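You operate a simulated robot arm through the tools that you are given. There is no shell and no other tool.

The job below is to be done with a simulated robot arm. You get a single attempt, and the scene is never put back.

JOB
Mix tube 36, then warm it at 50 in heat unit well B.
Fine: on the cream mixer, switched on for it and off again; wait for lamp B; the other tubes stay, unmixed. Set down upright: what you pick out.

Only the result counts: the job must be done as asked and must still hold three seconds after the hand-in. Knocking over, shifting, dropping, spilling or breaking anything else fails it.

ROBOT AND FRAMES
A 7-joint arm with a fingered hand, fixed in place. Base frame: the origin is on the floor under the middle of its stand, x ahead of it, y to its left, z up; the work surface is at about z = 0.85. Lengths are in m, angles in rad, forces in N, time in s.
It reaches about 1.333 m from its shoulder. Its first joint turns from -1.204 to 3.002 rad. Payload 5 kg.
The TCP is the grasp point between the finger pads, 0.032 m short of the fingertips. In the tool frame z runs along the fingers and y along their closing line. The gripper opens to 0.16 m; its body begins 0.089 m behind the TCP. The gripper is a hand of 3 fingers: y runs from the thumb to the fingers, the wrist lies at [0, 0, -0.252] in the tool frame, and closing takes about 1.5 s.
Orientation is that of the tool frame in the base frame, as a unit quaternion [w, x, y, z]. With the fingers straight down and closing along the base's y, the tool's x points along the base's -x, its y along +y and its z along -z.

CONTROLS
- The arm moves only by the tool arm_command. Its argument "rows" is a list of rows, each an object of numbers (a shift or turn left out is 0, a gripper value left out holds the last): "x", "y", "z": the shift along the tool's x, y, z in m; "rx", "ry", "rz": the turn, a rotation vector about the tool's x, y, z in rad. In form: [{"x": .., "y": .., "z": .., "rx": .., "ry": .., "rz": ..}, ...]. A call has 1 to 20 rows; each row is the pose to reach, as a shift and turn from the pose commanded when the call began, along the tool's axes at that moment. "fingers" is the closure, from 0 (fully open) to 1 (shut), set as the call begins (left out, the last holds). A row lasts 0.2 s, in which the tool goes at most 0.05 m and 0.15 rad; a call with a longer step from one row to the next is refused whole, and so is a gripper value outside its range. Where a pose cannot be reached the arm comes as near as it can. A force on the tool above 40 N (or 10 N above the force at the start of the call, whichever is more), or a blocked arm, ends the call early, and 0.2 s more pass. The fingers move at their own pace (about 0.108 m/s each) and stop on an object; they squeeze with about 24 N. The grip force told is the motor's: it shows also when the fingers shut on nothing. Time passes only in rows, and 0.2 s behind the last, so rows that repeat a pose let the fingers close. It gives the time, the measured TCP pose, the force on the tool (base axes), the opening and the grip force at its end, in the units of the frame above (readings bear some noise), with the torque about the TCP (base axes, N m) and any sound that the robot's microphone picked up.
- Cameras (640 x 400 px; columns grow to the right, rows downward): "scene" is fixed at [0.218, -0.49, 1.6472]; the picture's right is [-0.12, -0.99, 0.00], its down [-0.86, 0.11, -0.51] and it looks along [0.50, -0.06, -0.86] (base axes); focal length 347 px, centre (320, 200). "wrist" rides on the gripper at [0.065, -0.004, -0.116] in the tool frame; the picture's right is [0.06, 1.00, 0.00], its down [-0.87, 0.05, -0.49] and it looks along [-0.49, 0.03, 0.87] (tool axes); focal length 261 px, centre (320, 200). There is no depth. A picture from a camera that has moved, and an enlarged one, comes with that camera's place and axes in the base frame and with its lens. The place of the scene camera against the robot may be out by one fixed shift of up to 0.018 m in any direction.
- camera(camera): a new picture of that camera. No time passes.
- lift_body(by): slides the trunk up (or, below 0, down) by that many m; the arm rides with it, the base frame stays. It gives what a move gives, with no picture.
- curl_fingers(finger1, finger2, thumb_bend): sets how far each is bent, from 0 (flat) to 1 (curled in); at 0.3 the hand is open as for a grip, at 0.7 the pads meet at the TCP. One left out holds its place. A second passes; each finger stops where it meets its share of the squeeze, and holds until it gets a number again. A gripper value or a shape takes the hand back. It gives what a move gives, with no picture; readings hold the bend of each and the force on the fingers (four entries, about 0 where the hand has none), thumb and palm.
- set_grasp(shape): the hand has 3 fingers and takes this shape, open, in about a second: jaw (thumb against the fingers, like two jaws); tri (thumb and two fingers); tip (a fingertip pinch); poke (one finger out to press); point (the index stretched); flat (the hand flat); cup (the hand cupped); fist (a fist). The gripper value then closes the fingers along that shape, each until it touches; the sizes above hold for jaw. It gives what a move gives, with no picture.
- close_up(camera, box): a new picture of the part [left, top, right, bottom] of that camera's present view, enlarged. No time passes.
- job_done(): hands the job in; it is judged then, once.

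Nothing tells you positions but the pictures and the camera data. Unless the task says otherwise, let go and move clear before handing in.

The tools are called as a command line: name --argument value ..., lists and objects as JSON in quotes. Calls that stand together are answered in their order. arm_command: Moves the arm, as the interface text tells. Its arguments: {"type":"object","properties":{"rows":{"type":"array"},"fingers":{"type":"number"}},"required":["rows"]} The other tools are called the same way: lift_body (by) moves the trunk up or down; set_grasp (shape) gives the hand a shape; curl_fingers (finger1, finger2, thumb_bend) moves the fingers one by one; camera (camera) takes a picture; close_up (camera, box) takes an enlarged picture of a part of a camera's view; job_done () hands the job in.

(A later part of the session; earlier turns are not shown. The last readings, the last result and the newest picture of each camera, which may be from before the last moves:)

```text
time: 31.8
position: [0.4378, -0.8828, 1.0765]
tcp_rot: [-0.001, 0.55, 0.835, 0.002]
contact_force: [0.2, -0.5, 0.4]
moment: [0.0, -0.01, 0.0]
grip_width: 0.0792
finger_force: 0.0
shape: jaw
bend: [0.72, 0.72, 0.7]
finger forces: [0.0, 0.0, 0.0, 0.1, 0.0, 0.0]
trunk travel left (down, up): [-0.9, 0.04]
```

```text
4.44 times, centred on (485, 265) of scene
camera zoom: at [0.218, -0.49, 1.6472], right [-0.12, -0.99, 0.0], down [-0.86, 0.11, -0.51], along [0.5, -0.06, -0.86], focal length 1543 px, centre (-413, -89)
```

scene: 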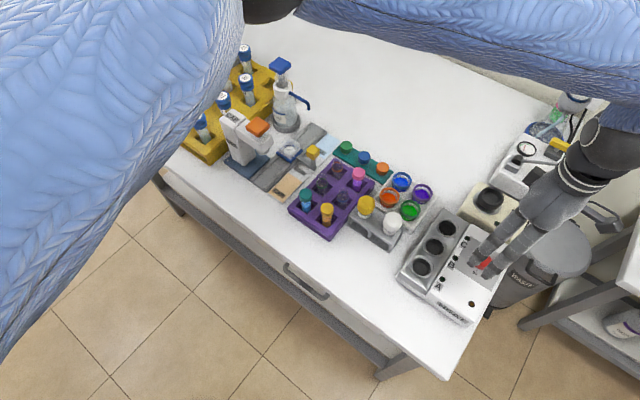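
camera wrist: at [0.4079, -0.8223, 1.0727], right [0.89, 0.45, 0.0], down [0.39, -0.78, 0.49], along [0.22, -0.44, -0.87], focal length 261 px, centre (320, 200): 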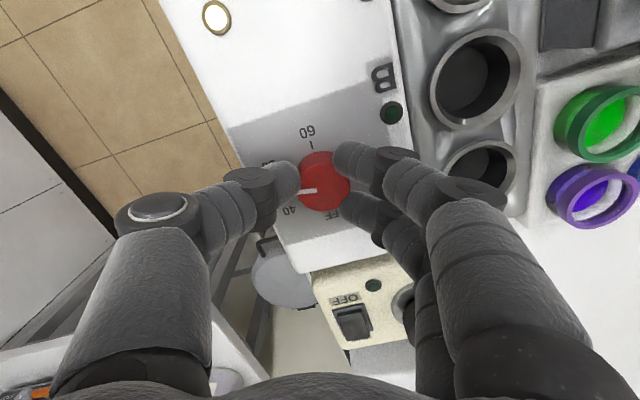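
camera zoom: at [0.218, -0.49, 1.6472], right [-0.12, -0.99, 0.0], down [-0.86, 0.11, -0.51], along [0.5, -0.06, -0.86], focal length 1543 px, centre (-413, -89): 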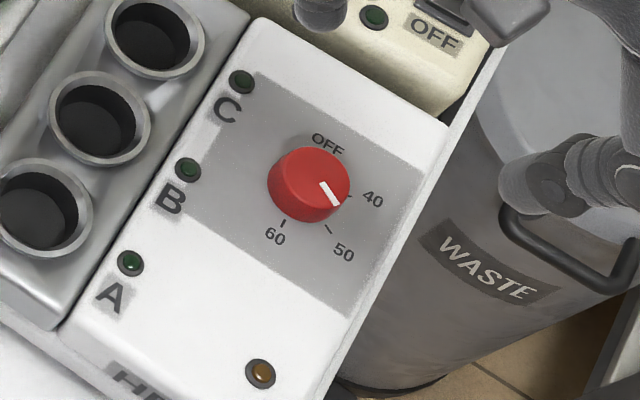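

By both views the pointer is at about -163° against -165° for the "50" mark, so it's practically on 50. The amber lamp was lit during the turn and now looks dark, so I'll let some time pass and watch it.

camera --camera "wrist"

arm_command --rows '[{"z": -0.02}, {"z": -0.04}, {"z": -0.06}, {"z": -0.08}, {"z": -0.08}]' --fingers 0

camera --camera "wrist"

close_up --camera "scene" --box '[390, 200, 530, 330]'

```text
taken
camera wrist: at [0.4075, -0.8242, 1.1908], right [0.89, 0.45, 0.0], down [0.39, -0.78, 0.49], along [0.22, -0.44, -0.87], focal length 261 px, centre (320, 200)
```

wrist: 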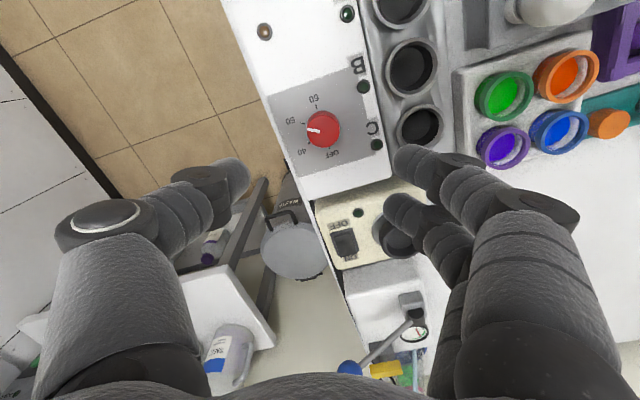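

```text
time: 33.0
position: [0.4367, -0.8836, 1.1564]
tcp_rot: [-0.001, 0.55, 0.835, 0.0]
contact_force: [0.6, 0.0, 0.1]
moment: [0.01, 0.01, -0.01]
grip_width: 0.16
finger_force: 0.1
shape: jaw
bend: [0.3, 0.3, 0.3]
finger forces: [0.1, 0.1, 0.1, 0.1, 0.0, 0.0]
trunk travel left (down, up): [-0.9, 0.04]
```

```text
taken
camera wrist: at [0.408, -0.8258, 1.2719], right [0.89, 0.45, 0.0], down [0.39, -0.78, 0.49], along [0.22, -0.44, -0.87], focal length 261 px, centre (320, 200)
```

wrist: 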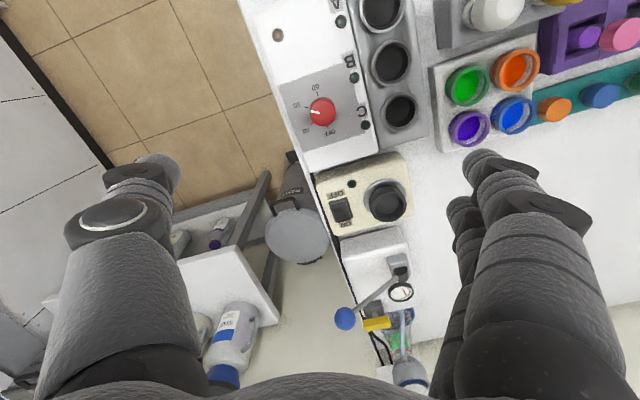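

```text
3.08 times, centred on (460, 265) of scene
camera zoom: at [0.218, -0.49, 1.6472], right [-0.12, -0.99, 0.0], down [-0.86, 0.11, -0.51], along [0.5, -0.06, -0.86], focal length 1068 px, centre (-111, 0)
```

zoom: 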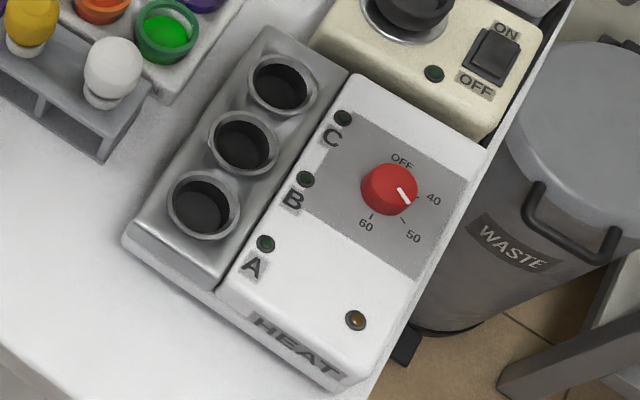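

The knob stays on 50 with the amber lamp now dark, presumably at temperature. Next is the mixer switch; I'll form the poke hand shape here in free air and see where the fingertip lies.

set_grasp --shape "poke"

camera --camera "wrist"

camera --camera "scene"

close_up --camera "wrist" --box '[300, 120, 440, 260]'

```text
time: 33.9
position: [0.4374, -0.8834, 1.1576]
tcp_rot: [0.001, 0.549, 0.835, 0.001]
contact_force: [-0.5, 0.3, -0.1]
moment: [-0.02, -0.01, -0.02]
grip_width: 0.0
finger_force: 0.1
shape: poke
bend: [1.0, 1.0, 0.46]
finger forces: [0.0, 0.0, 0.0, 0.0, 0.1, 0.0]
trunk travel left (down, up): [-0.9, 0.04]
```

```text
taken
camera wrist: at [0.4076, -0.8252, 1.2723], right [0.89, 0.45, 0.0], down [0.39, -0.78, 0.49], along [0.22, -0.44, -0.87], focal length 261 px, centre (320, 200)
```

wrist: 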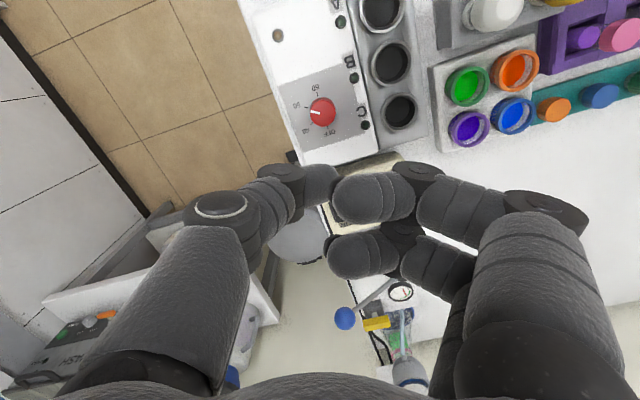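

```text
taken
```

scene: 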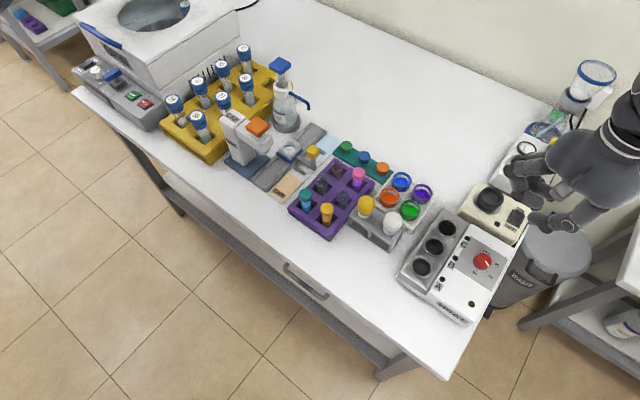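

```text
2.86 times, centred on (370, 190) of wrist
camera zoom: at [0.4076, -0.8252, 1.2723], right [0.89, 0.45, 0.0], down [0.39, -0.78, 0.49], along [0.22, -0.44, -0.87], focal length 745 px, centre (177, 229)
```

zoom: 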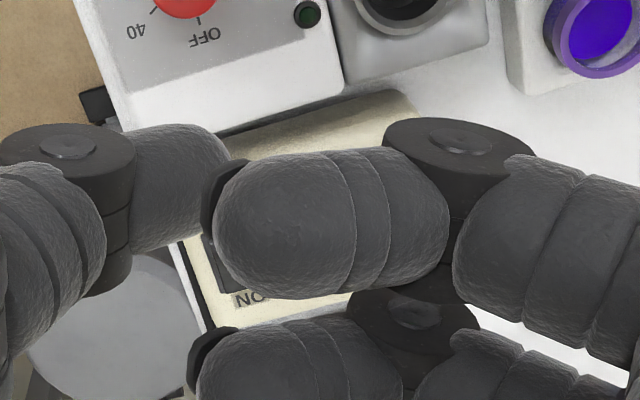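

The poke shape leaves the tip unclear, so I'll look at the "point" shape as well.

set_grasp --shape "point"

camera --camera "wrist"

close_up --camera "scene" --box '[480, 80, 640, 260]'

```text
time: 34.8
position: [0.4373, -0.8835, 1.156]
tcp_rot: [0.001, 0.55, 0.835, 0.0]
contact_force: [0.1, 1.4, -0.5]
moment: [0.0, -0.03, -0.02]
grip_width: 0.0
finger_force: 0.1
shape: point
bend: [0.37, 1.0, 0.43]
finger forces: [0.0, 0.1, 0.0, 0.0, 0.1, 0.0]
trunk travel left (down, up): [-0.9, 0.04]
```

```text
taken
camera wrist: at [0.4077, -0.8253, 1.2723], right [0.89, 0.45, 0.0], down [0.39, -0.78, 0.49], along [0.22, -0.44, -0.87], focal length 261 px, centre (320, 200)
```

wrist: 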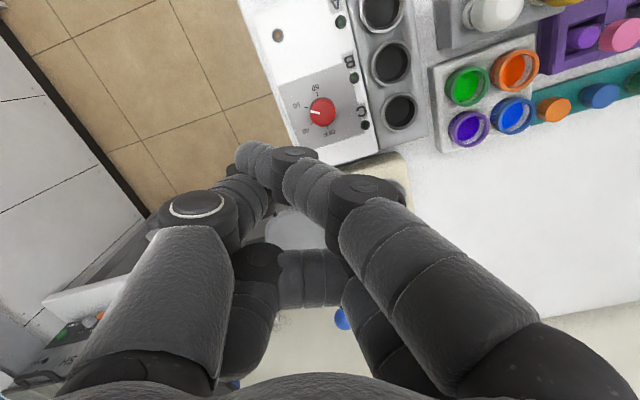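

```text
2.22 times, centred on (560, 170) of scene
camera zoom: at [0.218, -0.49, 1.6472], right [-0.12, -0.99, 0.0], down [-0.86, 0.11, -0.51], along [0.5, -0.06, -0.86], focal length 772 px, centre (-213, 267)
```

zoom: 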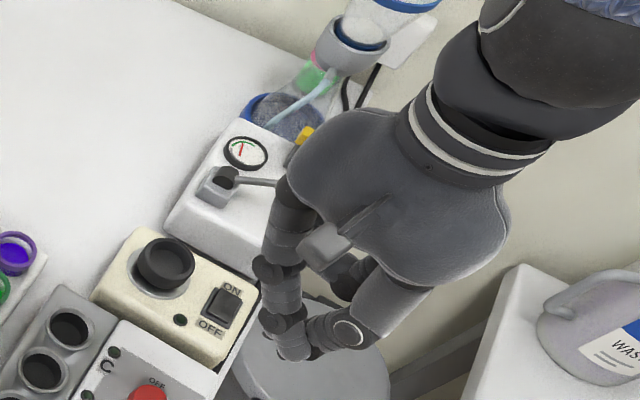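

In the poke shape the thumb sticks out lowest, near the tool axis. I'll take that shape again, go above the ON end of the mixer's rocker at about (0.54, -1.01), and check with pictures before pressing.

set_grasp --shape "poke"

arm_command --rows '[{"x": -0.026, "y": 0.006}, {"x": -0.052, "y": 0.011}, {"x": -0.078, "y": 0.017}, {"x": -0.105, "y": 0.023}, {"x": -0.131, "y": 0.029}, {"x": -0.157, "y": 0.034}, {"x": -0.157, "y": 0.034, "z": 0.03}, {"x": -0.157, "y": 0.034, "z": 0.06}, {"x": -0.157, "y": 0.034, "z": 0.09}, {"x": -0.157, "y": 0.034, "z": 0.12}, {"x": -0.157, "y": 0.034, "z": 0.12}]'

camera --camera "wrist"

close_up --camera "scene" --box '[460, 120, 620, 260]'

```text
time: 35.7
position: [0.4384, -0.8824, 1.1573]
tcp_rot: [0.001, 0.549, 0.836, 0.0]
contact_force: [0.5, 0.1, 0.4]
moment: [-0.02, -0.01, 0.01]
grip_width: 0.0002
finger_force: 0.1
shape: poke
bend: [1.0, 1.0, 0.46]
finger forces: [0.1, 0.1, 0.1, 0.0, 0.1, 0.0]
trunk travel left (down, up): [-0.9, 0.04]
```

```text
time: 38.1
position: [0.5315, -1.0127, 1.0371]
tcp_rot: [0.001, 0.549, 0.836, 0.001]
contact_force: [-1.0, 1.1, 0.3]
moment: [-0.03, 0.0, -0.01]
grip_width: 0.0
finger_force: 0.1
shape: poke
bend: [1.0, 1.0, 0.46]
finger forces: [0.0, 0.0, 0.1, 0.0, 0.1, 0.0]
trunk travel left (down, up): [-0.9, 0.04]
```

```text
taken
camera wrist: at [0.5021, -0.9561, 1.1533], right [0.89, 0.45, 0.0], down [0.39, -0.78, 0.49], along [0.22, -0.44, -0.87], focal length 261 px, centre (320, 200)
```

wrist: 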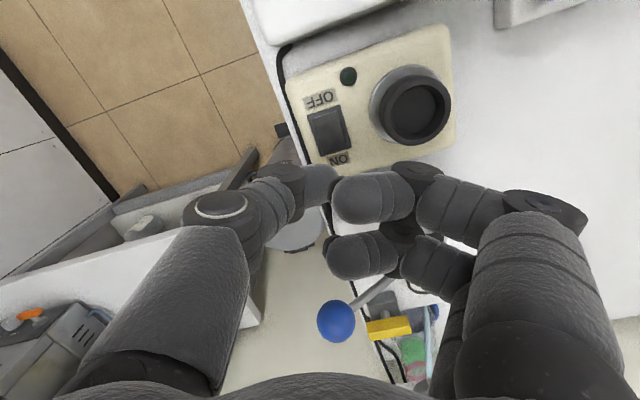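

```text
2.86 times, centred on (540, 190) of scene
camera zoom: at [0.218, -0.49, 1.6472], right [-0.12, -0.99, 0.0], down [-0.86, 0.11, -0.51], along [0.5, -0.06, -0.86], focal length 992 px, centre (-309, 229)
```

zoom: 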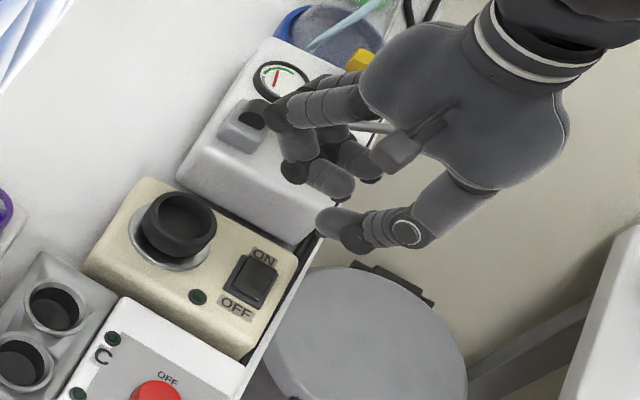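

The hand is above the mixer, within reach. I'll enlarge the wrist view to measure the rocker and cup against the thumb tip.

close_up --camera "wrist" --box '[270, 40, 470, 220]'

```text
2.22 times, centred on (370, 130) of wrist
camera zoom: at [0.5021, -0.9561, 1.1533], right [0.89, 0.45, 0.0], down [0.39, -0.78, 0.49], along [0.22, -0.44, -0.87], focal length 579 px, centre (209, 356)
```

zoom: 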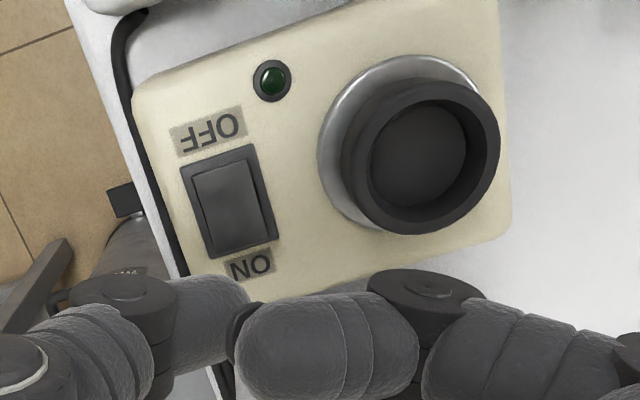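

The rocker's ON end is at about (0.545, -1.0145) and the mixer cup axis at about (0.587, -0.957, top ≈0.942). I'll shift slightly and descend until the thumb is just above the rocker.

arm_command --rows '[{"x": -0.007, "y": 0.0026, "z": 0.012}, {"x": -0.007, "y": 0.0026, "z": 0.024}, {"x": -0.007, "y": 0.0026, "z": 0.036}, {"x": -0.007, "y": 0.0026, "z": 0.048}, {"x": -0.007, "y": 0.0026, "z": 0.06}, {"x": -0.007, "y": 0.0026, "z": 0.06}]'

camera --camera "wrist"

close_up --camera "scene" --box '[460, 140, 600, 260]'

```text
time: 39.5
position: [0.5361, -1.0173, 0.9776]
tcp_rot: [0.0, 0.55, 0.835, 0.001]
contact_force: [0.0, 0.0, 0.4]
moment: [0.02, 0.02, -0.01]
grip_width: 0.0
finger_force: 0.1
shape: poke
bend: [1.0, 1.0, 0.46]
finger forces: [0.1, 0.0, 0.1, 0.0, 0.1, 0.1]
trunk travel left (down, up): [-0.9, 0.04]
```

```text
taken
camera wrist: at [0.5053, -0.9604, 1.0926], right [0.89, 0.45, 0.0], down [0.39, -0.78, 0.49], along [0.22, -0.44, -0.87], focal length 261 px, centre (320, 200)
```

wrist: 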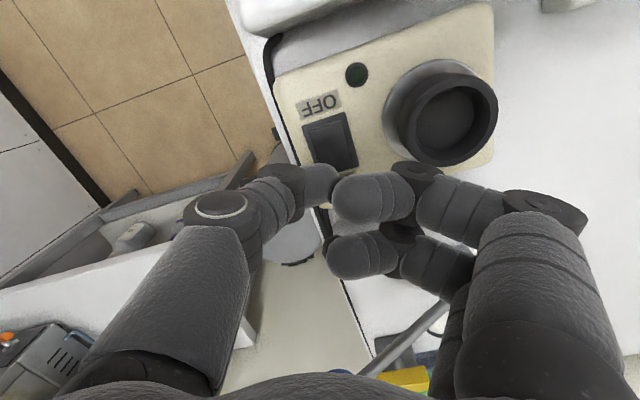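

```text
3.33 times, centred on (530, 200) of scene
camera zoom: at [0.218, -0.49, 1.6472], right [-0.12, -0.99, 0.0], down [-0.86, 0.11, -0.51], along [0.5, -0.06, -0.86], focal length 1157 px, centre (-380, 200)
```

zoom: 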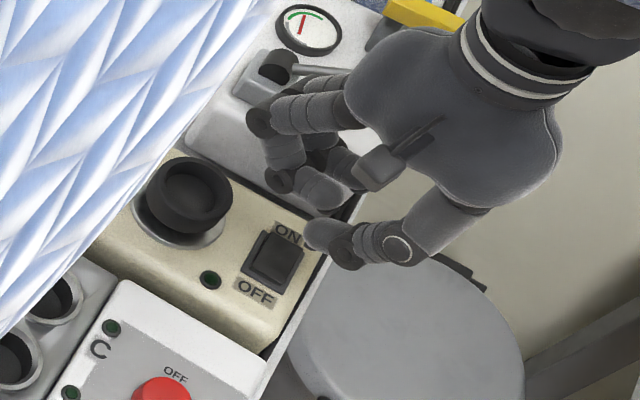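

The thumb tip is right above the ON end. I'll press down in small steps and watch the force and the lamp.

arm_command --rows '[{"z": 0.005}, {"z": 0.01}, {"z": 0.015}, {"z": 0.018}, {"z": 0.021}, {"z": 0.024}]'

close_up --camera "wrist" --box '[270, 20, 500, 220]'

close_up --camera "scene" --box '[480, 160, 580, 250]'

```text
time: 40.9
position: [0.5361, -1.0182, 0.9522]
tcp_rot: [0.0, 0.55, 0.835, 0.001]
contact_force: [0.8, -0.2, 0.6]
moment: [0.01, -0.03, 0.01]
grip_width: 0.0
finger_force: 0.1
shape: poke
bend: [1.0, 1.0, 0.46]
finger forces: [0.0, 0.0, 0.0, 0.0, 0.8, 0.1]
trunk travel left (down, up): [-0.9, 0.04]
```

```text
2.00 times, centred on (385, 120) of wrist
camera zoom: at [0.5066, -0.9613, 1.0676], right [0.89, 0.45, 0.0], down [0.39, -0.78, 0.49], along [0.22, -0.44, -0.87], focal length 521 px, centre (190, 360)
```

zoom: 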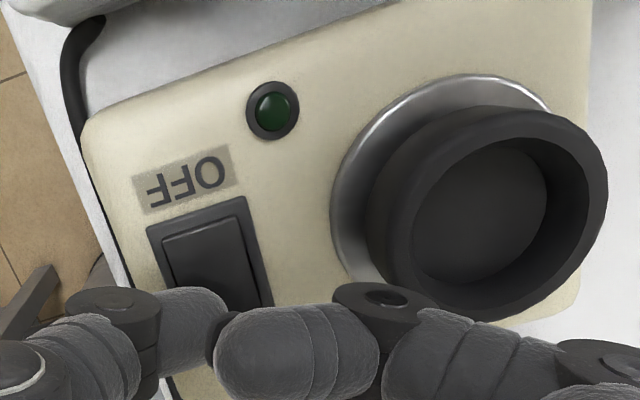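

```text
4.44 times, centred on (530, 205) of scene
camera zoom: at [0.218, -0.49, 1.6472], right [-0.12, -0.99, 0.0], down [-0.86, 0.11, -0.51], along [0.5, -0.06, -0.86], focal length 1543 px, centre (-613, 178)
```

zoom: 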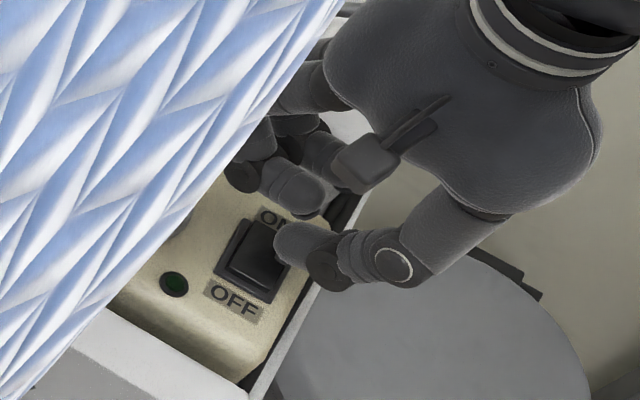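

The thumb is at the outer corner of the rocker's ON end. I'll lift a little, shift about 5 mm inward, and press again.

arm_command --rows '[{"z": -0.008}, {"x": 0.005, "y": 0.005, "z": -0.008}, {"x": 0.005, "y": 0.005, "z": 0.0}, {"x": 0.005, "y": 0.005, "z": 0.003}, {"x": 0.005, "y": 0.005, "z": 0.006}, {"x": 0.005, "y": 0.005, "z": 0.009}, {"x": 0.005, "y": 0.005, "z": 0.009}]'

close_up --camera "wrist" --box '[270, 20, 500, 220]'

close_up --camera "scene" --box '[480, 160, 580, 250]'

```text
time: 42.5
position: [0.5379, -1.0108, 0.9485]
tcp_rot: [0.002, 0.55, 0.835, 0.0]
contact_force: [-3.4, -10.6, 33.3]
moment: [-0.23, -0.1, -0.07]
grip_width: 0.0
finger_force: 0.0
shape: poke
bend: [1.0, 1.0, 0.47]
finger forces: [0.0, 0.0, 0.1, 0.0, 33.2, 0.0]
trunk travel left (down, up): [-0.9, 0.04]
```

```text
2.00 times, centred on (385, 120) of wrist
camera zoom: at [0.5074, -0.9537, 1.0632], right [0.89, 0.45, 0.0], down [0.39, -0.78, 0.49], along [0.22, -0.44, -0.87], focal length 521 px, centre (190, 360)
```

zoom: 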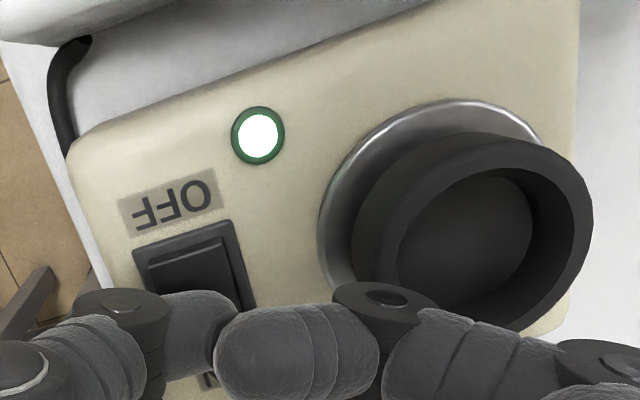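

```text
4.44 times, centred on (530, 205) of scene
camera zoom: at [0.218, -0.49, 1.6472], right [-0.12, -0.99, 0.0], down [-0.86, 0.11, -0.51], along [0.5, -0.06, -0.86], focal length 1543 px, centre (-613, 178)
```

zoom: 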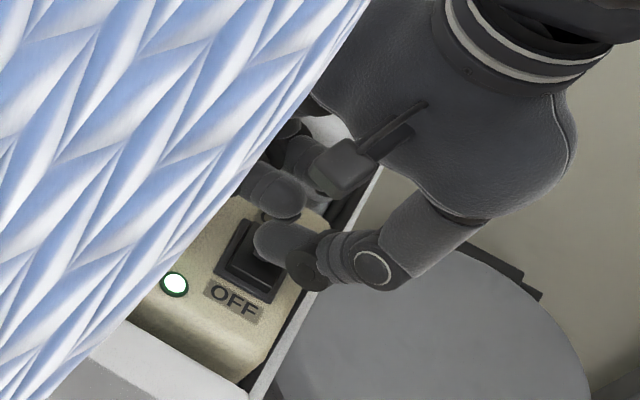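

The mixer's lamp is lit, so it is switched on. I'll rise clear and check nothing has moved.

arm_command --rows '[{"z": -0.01}, {"z": -0.03}, {"z": -0.06}, {"z": -0.09}, {"z": -0.12}, {"z": -0.15}, {"z": -0.18}, {"z": -0.21}, {"z": -0.24}]'

camera --camera "wrist"

close_up --camera "scene" --box '[380, 120, 600, 330]'

```text
time: 44.5
position: [0.5358, -1.0118, 1.1846]
tcp_rot: [0.0, 0.55, 0.835, 0.0]
contact_force: [0.2, 0.2, -0.3]
moment: [0.0, -0.01, 0.02]
grip_width: 0.0
finger_force: 0.1
shape: poke
bend: [1.0, 1.0, 0.46]
finger forces: [0.1, 0.0, 0.0, 0.1, 0.0, 0.0]
trunk travel left (down, up): [-0.9, 0.04]
```

```text
taken
camera wrist: at [0.5069, -0.9531, 1.2997], right [0.89, 0.45, 0.0], down [0.39, -0.78, 0.49], along [0.22, -0.44, -0.87], focal length 261 px, centre (320, 200)
```

wrist: 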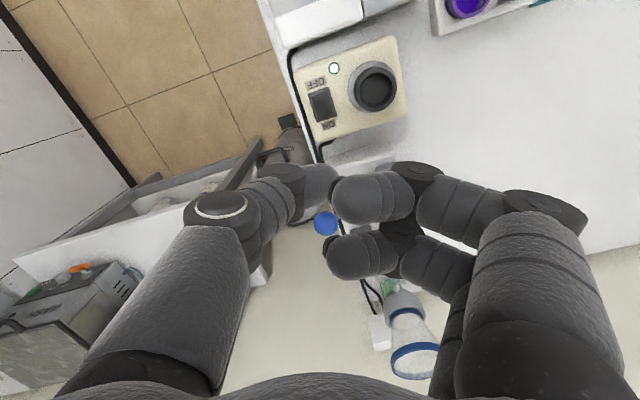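

```text
1.90 times, centred on (490, 225) of scene
camera zoom: at [0.218, -0.49, 1.6472], right [-0.12, -0.99, 0.0], down [-0.86, 0.11, -0.51], along [0.5, -0.06, -0.86], focal length 661 px, centre (-4, 152)
```

zoom: 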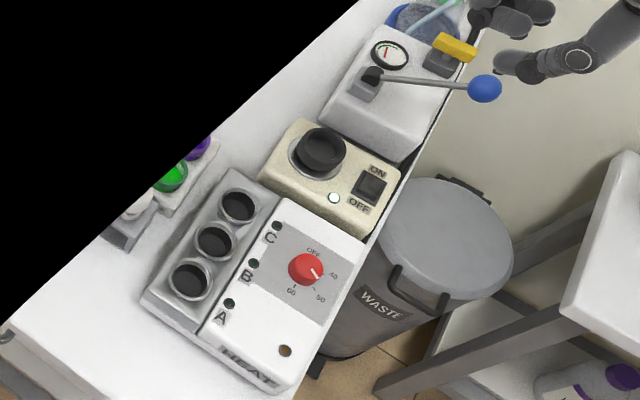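

The mixer is on and everything stands as before. Now I'll carry the hand back over to the tube rack, turning it so the thumb will face +x.

arm_command --rows '[{"x": 0.0275, "y": 0.0262, "rz": -0.1368}, {"x": 0.0549, "y": 0.0524, "rz": -0.2735}, {"x": 0.0824, "y": 0.0786, "rz": -0.4103}, {"x": 0.1098, "y": 0.1048, "rz": -0.547}, {"x": 0.1373, "y": 0.131, "rz": -0.6838}, {"x": 0.1647, "y": 0.1572, "rz": -0.8205}, {"x": 0.1922, "y": 0.1834, "rz": -0.9573}, {"x": 0.2196, "y": 0.2096, "rz": -1.094}, {"x": 0.2471, "y": 0.2358, "rz": -1.2308}, {"x": 0.2745, "y": 0.262, "rz": -1.3675}, {"x": 0.302, "y": 0.2882, "rz": -1.5043}, {"x": 0.3294, "y": 0.3144, "rz": -1.641}, {"x": 0.3569, "y": 0.3406, "rz": -1.7778}, {"x": 0.3843, "y": 0.3668, "rz": -1.9145}, {"x": 0.4118, "y": 0.393, "rz": -2.0513}, {"x": 0.4392, "y": 0.4192, "rz": -2.188}, {"x": 0.4667, "y": 0.4454, "rz": -2.3248}, {"x": 0.4941, "y": 0.4716, "rz": -2.4615}, {"x": 0.5216, "y": 0.4978, "rz": -2.5983}, {"x": 0.549, "y": 0.524, "rz": -2.735}]'

set_grasp --shape "jaw"

camera --camera "wrist"

camera --camera "scene"

```text
time: 48.7
position: [0.8037, -0.2996, 1.1837]
tcp_rot: [0.0, 0.708, -0.706, 0.0]
contact_force: [0.3, -0.1, 0.3]
moment: [-0.02, -0.05, -0.05]
grip_width: 0.0002
finger_force: 0.1
shape: poke
bend: [1.0, 1.0, 0.46]
finger forces: [0.1, 0.0, 0.0, 0.0, 0.1, 0.1]
trunk travel left (down, up): [-0.9, 0.04]
```

```text
time: 49.6
position: [0.8054, -0.3016, 1.1818]
tcp_rot: [0.001, -0.707, 0.708, 0.001]
contact_force: [-0.5, -0.2, 0.8]
moment: [-0.01, 0.0, 0.01]
grip_width: 0.1603
finger_force: 0.0
shape: jaw
bend: [0.3, 0.3, 0.3]
finger forces: [0.0, 0.1, 0.1, 0.0, 0.1, 0.0]
trunk travel left (down, up): [-0.9, 0.04]
```

```text
taken
camera wrist: at [0.809, -0.367, 1.2977], right [-1.0, -0.06, 0.0], down [-0.05, 0.87, 0.49], along [-0.03, 0.49, -0.87], focal length 261 px, centre (320, 200)
```

wrist: 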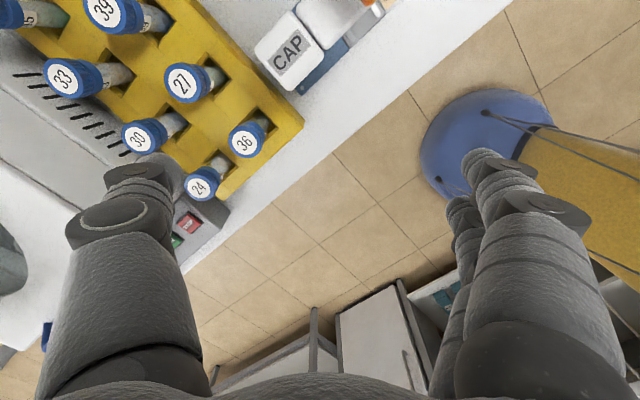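

```text
taken
```

scene: 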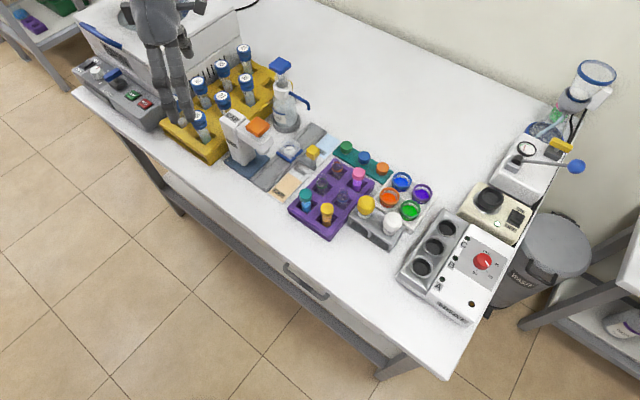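

I'll enlarge the view of tube 36 and its neighbours to refine its position.

close_up --camera "wrist" --box '[110, 50, 310, 210]'

```text
2.50 times, centred on (210, 130) of wrist
camera zoom: at [0.809, -0.367, 1.2977], right [-1.0, -0.06, 0.0], down [-0.05, 0.87, 0.49], along [-0.03, 0.49, -0.87], focal length 652 px, centre (595, 375)
```

zoom: 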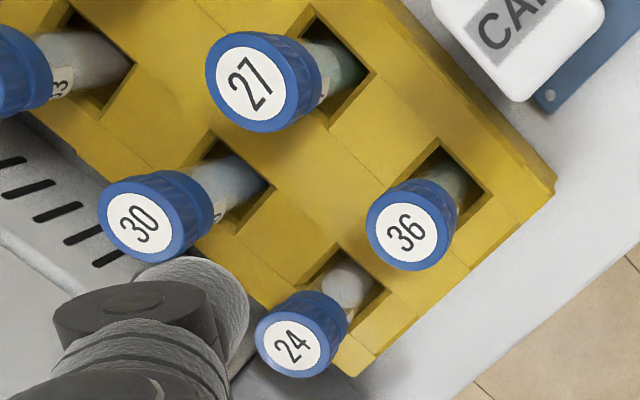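

Tube 36 cap is at (0.899, -0.262) with its top at z≈0.976 and about 39 mm wide. I'll move over it with the fingers partly closed and come down to just above.

arm_command --rows '[{"x": -0.013, "y": -0.032}, {"x": -0.026, "y": -0.063}, {"x": -0.0395, "y": -0.0945}, {"x": -0.0395, "y": -0.0945, "z": 0.03}, {"x": -0.0395, "y": -0.0945, "z": 0.06}, {"x": -0.0395, "y": -0.0945, "z": 0.09}, {"x": -0.0395, "y": -0.0945, "z": 0.12}, {"x": -0.0395, "y": -0.0945, "z": 0.145}, {"x": -0.0395, "y": -0.0945, "z": 0.145}]' --fingers 0.42

camera --camera "wrist"

close_up --camera "scene" --box '[120, 20, 300, 180]'

```text
time: 51.6
position: [0.8969, -0.2604, 1.0398]
tcp_rot: [0.0, -0.707, 0.707, -0.001]
contact_force: [0.4, 0.3, 0.4]
moment: [-0.03, -0.04, 0.01]
grip_width: 0.0933
finger_force: 0.0
shape: jaw
bend: [0.71, 0.71, 0.7]
finger forces: [0.0, 0.0, 0.0, 0.0, 0.1, 0.0]
trunk travel left (down, up): [-0.9, 0.04]
```

```text
taken
camera wrist: at [0.901, -0.3269, 1.1542], right [-1.0, -0.06, 0.0], down [-0.06, 0.87, 0.49], along [-0.03, 0.49, -0.87], focal length 261 px, centre (320, 200)
```

wrist: 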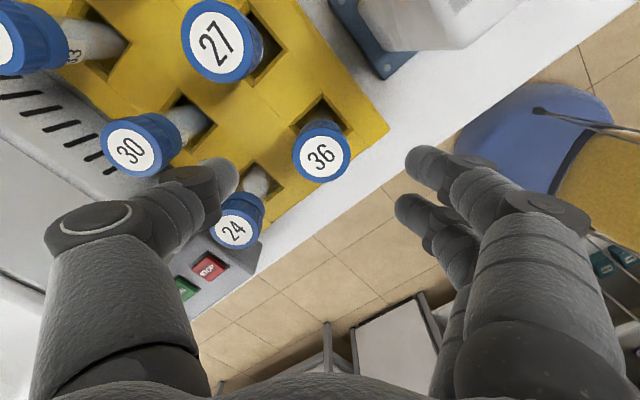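

```text
2.50 times, centred on (210, 100) of scene
camera zoom: at [0.218, -0.49, 1.6472], right [-0.12, -0.99, 0.0], down [-0.86, 0.11, -0.51], along [0.5, -0.06, -0.86], focal length 868 px, centre (595, 450)
```

zoom: 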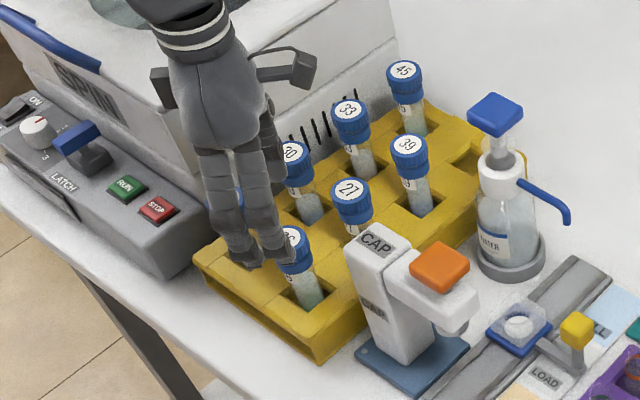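

The tube is well centred between the fingers, and the thumb will come down in the gap between 24, 27 and 30. I'll descend to grip height.

arm_command --rows '[{"z": 0.015}, {"z": 0.03}, {"z": 0.045}, {"z": 0.058}, {"z": 0.068}, {"z": 0.075}, {"z": 0.075}]' --fingers 0.42

camera --camera "wrist"

close_up --camera "scene" --box '[140, 40, 280, 180]'

```text
time: 53.2
position: [0.8953, -0.2596, 0.9652]
tcp_rot: [0.001, -0.707, 0.707, 0.0]
contact_force: [-1.1, 0.3, -0.3]
moment: [-0.01, 0.0, -0.02]
grip_width: 0.0934
finger_force: 0.0
shape: jaw
bend: [0.71, 0.71, 0.7]
finger forces: [0.1, 0.1, 0.1, 0.0, 0.1, 0.0]
trunk travel left (down, up): [-0.9, 0.04]
```

```text
taken
camera wrist: at [0.8996, -0.3266, 1.0802], right [-1.0, -0.06, 0.0], down [-0.06, 0.87, 0.49], along [-0.03, 0.49, -0.87], focal length 261 px, centre (320, 200)
```

wrist: 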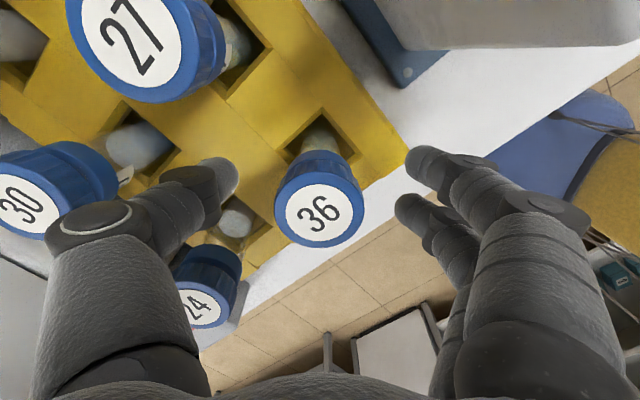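

```text
2.86 times, centred on (210, 110) of scene
camera zoom: at [0.218, -0.49, 1.6472], right [-0.12, -0.99, 0.0], down [-0.86, 0.11, -0.51], along [0.5, -0.06, -0.86], focal length 992 px, centre (634, 457)
```

zoom: 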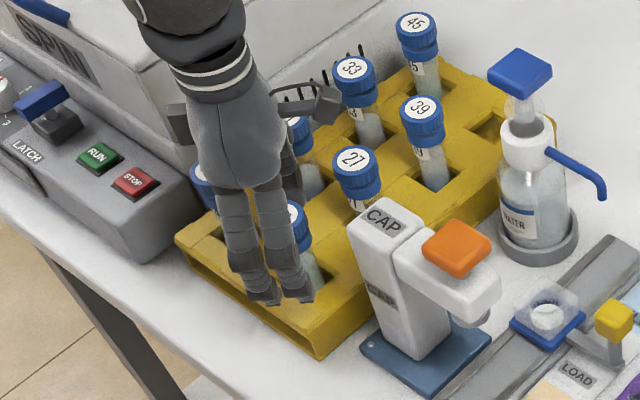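

The cap is between the pads with its top about 13 mm above the TCP. I'll close on it.

arm_command --rows '[{"x": 0}, {"x": 0}, {"x": 0}, {"x": 0}, {"x": 0}, {"x": 0}]' --fingers 1

camera --camera "wrist"

close_up --camera "scene" --box '[140, 40, 280, 180]'

```text
time: 54.6
position: [0.8964, -0.2605, 0.9655]
tcp_rot: [0.0, -0.707, 0.707, 0.001]
contact_force: [0.2, 0.9, -0.9]
moment: [0.0, -0.01, 0.0]
grip_width: 0.0235
finger_force: 23.8
shape: jaw
bend: [0.73, 0.72, 0.71]
finger forces: [9.3, 9.1, 0.1, 0.0, 19.9, 0.0]
trunk travel left (down, up): [-0.9, 0.04]
```

```text
taken
camera wrist: at [0.8997, -0.3267, 1.0799], right [-1.0, -0.06, 0.0], down [-0.05, 0.87, 0.49], along [-0.03, 0.49, -0.87], focal length 261 px, centre (320, 200)
```

wrist: 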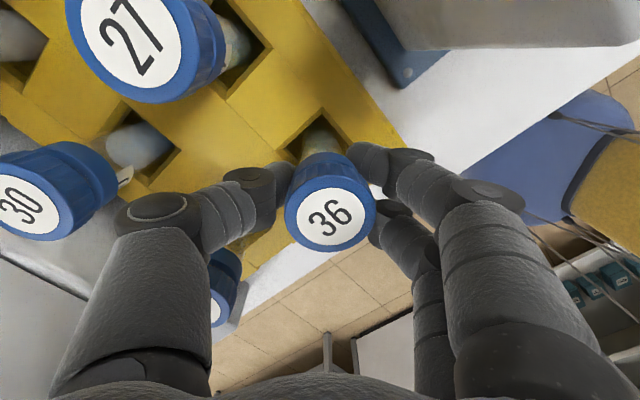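

```text
2.86 times, centred on (210, 110) of scene
camera zoom: at [0.218, -0.49, 1.6472], right [-0.12, -0.99, 0.0], down [-0.86, 0.11, -0.51], along [0.5, -0.06, -0.86], focal length 992 px, centre (634, 457)
```

zoom: 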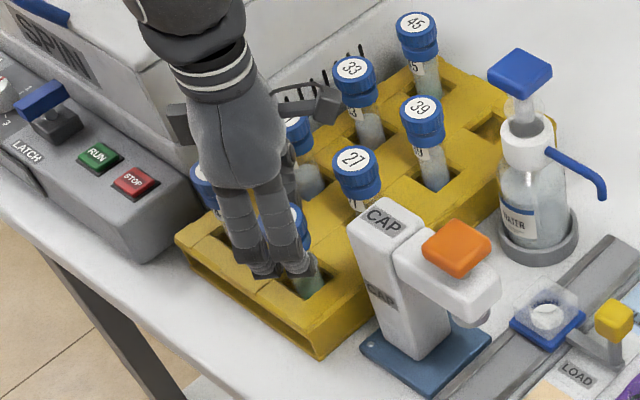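

The cap is gripped by thumb and both fingers. I'll lift slowly straight up and check that only tube 36 comes out.

arm_command --rows '[{"z": -0.01}, {"z": -0.02}, {"z": -0.035}, {"z": -0.05}, {"z": -0.065}, {"z": -0.08}, {"z": -0.095}, {"z": -0.115}, {"z": -0.135}, {"z": -0.155}, {"z": -0.175}, {"z": -0.195}, {"z": -0.215}, {"z": -0.23}]'

camera --camera "wrist"

close_up --camera "scene" --box '[120, 0, 320, 180]'

```text
time: 57.6
position: [0.897, -0.2611, 1.1951]
tcp_rot: [0.0, -0.707, 0.707, 0.001]
contact_force: [-0.3, -0.1, 0.2]
moment: [0.0, 0.0, 0.01]
grip_width: 0.0234
finger_force: 23.5
shape: jaw
bend: [0.73, 0.72, 0.71]
finger forces: [9.5, 9.2, 0.0, 0.0, 20.1, 0.1]
trunk travel left (down, up): [-0.9, 0.04]
```

```text
taken
camera wrist: at [0.9009, -0.3268, 1.3091], right [-1.0, -0.06, 0.0], down [-0.05, 0.87, 0.49], along [-0.03, 0.49, -0.87], focal length 261 px, centre (320, 200)
```

wrist: 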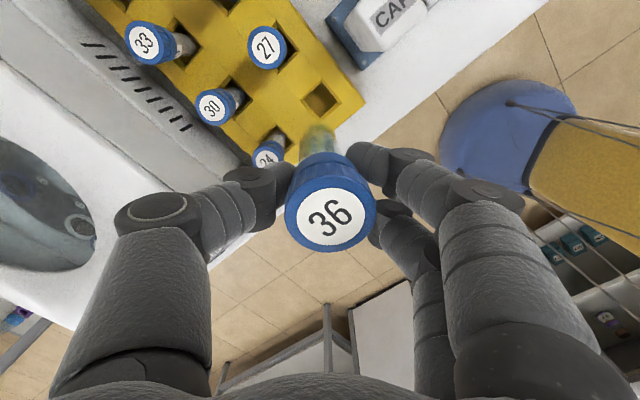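

```text
2.22 times, centred on (220, 90) of scene
camera zoom: at [0.218, -0.49, 1.6472], right [-0.12, -0.99, 0.0], down [-0.86, 0.11, -0.51], along [0.5, -0.06, -0.86], focal length 772 px, centre (542, 444)
```

zoom: 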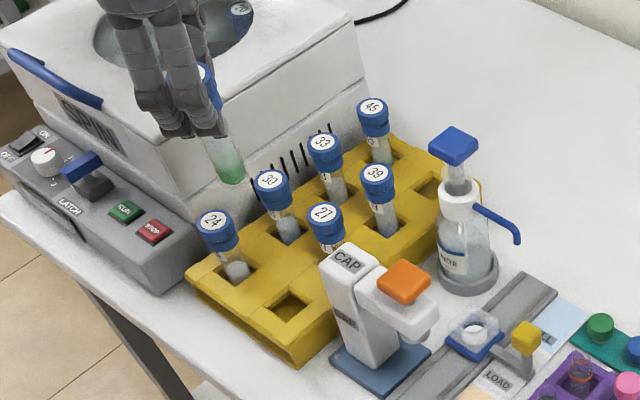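

Tube 36 is out cleanly, its neighbours undisturbed; its bottom hangs about 0.105 m below the TCP. I'll carry it high over to the mixer.

arm_command --rows '[{"x": 0.018, "y": 0.008, "rz": 0.02}, {"x": 0.05, "y": 0.022, "rz": 0.06}, {"x": 0.087, "y": 0.038, "rz": 0.1}, {"x": 0.125, "y": 0.055, "rz": 0.14}, {"x": 0.163, "y": 0.072, "rz": 0.183}, {"x": 0.201, "y": 0.088, "rz": 0.226}, {"x": 0.239, "y": 0.105, "rz": 0.268}, {"x": 0.277, "y": 0.122, "rz": 0.311}, {"x": 0.315, "y": 0.139, "rz": 0.354}, {"x": 0.353, "y": 0.155, "rz": 0.396}, {"x": 0.391, "y": 0.172, "rz": 0.439}, {"x": 0.429, "y": 0.189, "rz": 0.482}, {"x": 0.467, "y": 0.205, "rz": 0.524}, {"x": 0.505, "y": 0.222, "rz": 0.567}, {"x": 0.543, "y": 0.239, "rz": 0.61}, {"x": 0.581, "y": 0.256, "rz": 0.652}, {"x": 0.619, "y": 0.272, "rz": 0.695}, {"x": 0.655, "y": 0.288, "rz": 0.735}, {"x": 0.684, "y": 0.301, "rz": 0.768}, {"x": 0.699, "y": 0.3075, "rz": 0.785}]'

camera --camera "wrist"

camera --camera "scene"

```text
time: 61.8
position: [0.5882, -0.9622, 1.1914]
tcp_rot: [0.002, -0.383, 0.924, 0.0]
contact_force: [0.9, -0.3, -0.5]
moment: [-0.03, 0.01, -0.01]
grip_width: 0.0234
finger_force: 24.2
shape: jaw
bend: [0.73, 0.72, 0.71]
finger forces: [10.2, 9.8, 0.1, 0.0, 20.2, 0.0]
trunk travel left (down, up): [-0.9, 0.04]
```

```text
taken
camera wrist: at [0.5461, -1.0104, 1.307], right [-0.75, 0.66, 0.0], down [0.58, 0.65, 0.49], along [0.33, 0.37, -0.87], focal length 261 px, centre (320, 200)
```

wrist: 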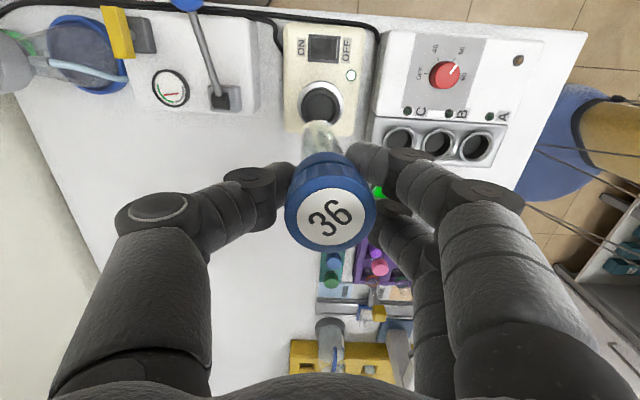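

```text
taken
```

scene: 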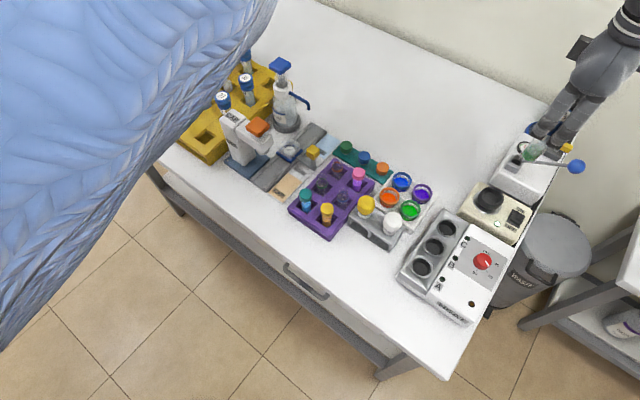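

The tube hangs over the mixer. I'll enlarge the wrist view to check the alignment of tube and cup, and the knob again.

close_up --camera "wrist" --box '[260, 10, 400, 170]'

close_up --camera "wrist" --box '[370, 20, 530, 170]'

```text
2.50 times, centred on (330, 90) of wrist
camera zoom: at [0.5461, -1.0104, 1.307], right [-0.75, 0.66, 0.0], down [0.58, 0.65, 0.49], along [0.33, 0.37, -0.87], focal length 652 px, centre (295, 475)
```

zoom: 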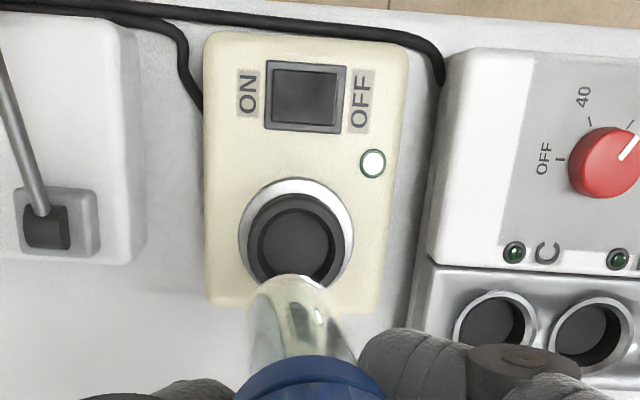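

```text
2.67 times, centred on (450, 95) of wrist
camera zoom: at [0.5461, -1.0104, 1.307], right [-0.75, 0.66, 0.0], down [0.58, 0.65, 0.49], along [0.33, 0.37, -0.87], focal length 695 px, centre (-27, 480)
```

zoom: 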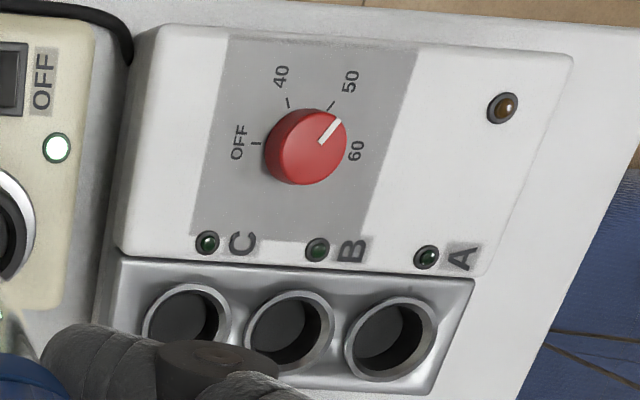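

The knob pointer is right at 50 and the mixer is running. I'll lower the tube until its bottom is just above the cup and check alignment again.

arm_command --rows '[{"z": 0.02}, {"z": 0.045}, {"z": 0.07}, {"z": 0.095}, {"z": 0.115}, {"z": 0.125}, {"z": 0.125}]'

camera --camera "wrist"

close_up --camera "wrist" --box '[240, 60, 400, 220]'

close_up --camera "scene" --box '[440, 100, 580, 240]'

```text
time: 63.4
position: [0.5901, -0.9606, 1.0681]
tcp_rot: [0.001, -0.382, 0.924, 0.001]
contact_force: [0.0, 0.1, -0.6]
moment: [0.03, 0.01, 0.0]
grip_width: 0.0233
finger_force: 24.0
shape: jaw
bend: [0.73, 0.72, 0.71]
finger forces: [10.2, 9.8, 0.0, 0.0, 20.2, 0.0]
trunk travel left (down, up): [-0.9, 0.04]
```

```text
taken
camera wrist: at [0.5468, -1.0098, 1.1831], right [-0.75, 0.66, 0.0], down [0.58, 0.65, 0.49], along [0.33, 0.37, -0.87], focal length 261 px, centre (320, 200)
```

wrist: 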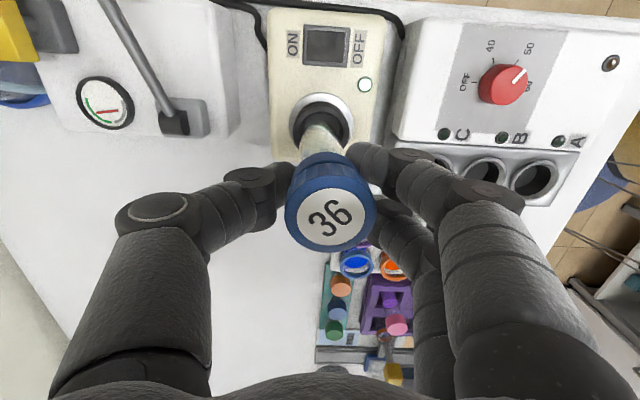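

```text
2.50 times, centred on (320, 140) of wrist
camera zoom: at [0.5468, -1.0098, 1.1831], right [-0.75, 0.66, 0.0], down [0.58, 0.65, 0.49], along [0.33, 0.37, -0.87], focal length 652 px, centre (320, 350)
```

zoom: 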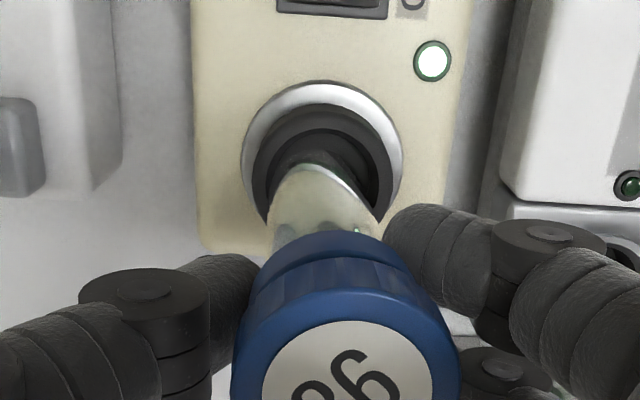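

```text
2.86 times, centred on (510, 170) of scene
camera zoom: at [0.218, -0.49, 1.6472], right [-0.12, -0.99, 0.0], down [-0.86, 0.11, -0.51], along [0.5, -0.06, -0.86], focal length 992 px, centre (-223, 286)
```

zoom: 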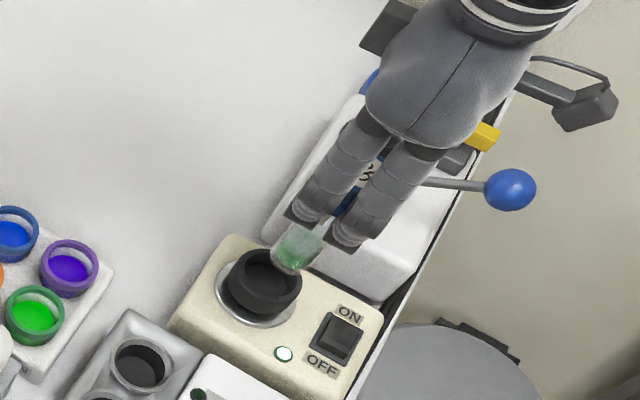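

The wrist view shows tube and cup nearly coaxial; I'll double-check in an enlarged scene view.

close_up --camera "scene" --box '[460, 140, 550, 220]'

close_up --camera "wrist" --box '[280, 80, 360, 150]'

```text
5.00 times, centred on (505, 180) of scene
camera zoom: at [0.218, -0.49, 1.6472], right [-0.12, -0.99, 0.0], down [-0.86, 0.11, -0.51], along [0.5, -0.06, -0.86], focal length 1736 px, centre (-605, 300)
```

zoom: 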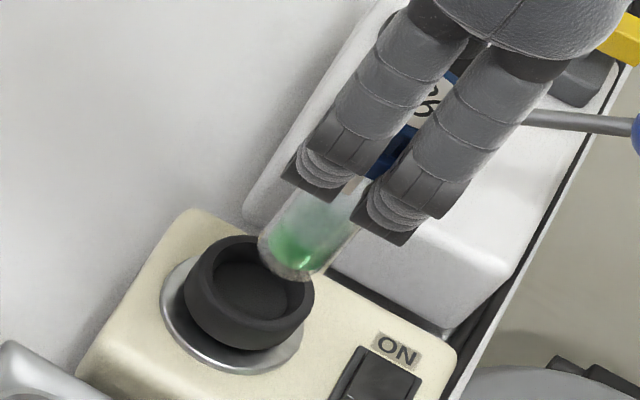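

```text
5.71 times, centred on (320, 115) of wrist
camera zoom: at [0.5468, -1.0098, 1.1831], right [-0.75, 0.66, 0.0], down [0.58, 0.65, 0.49], along [0.33, 0.37, -0.87], focal length 1489 px, centre (320, 686)
```

zoom: 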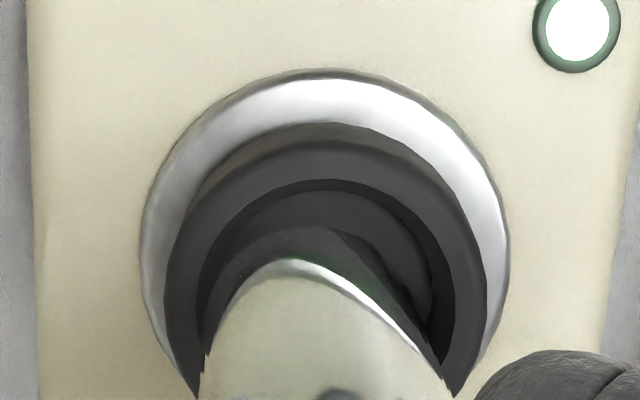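

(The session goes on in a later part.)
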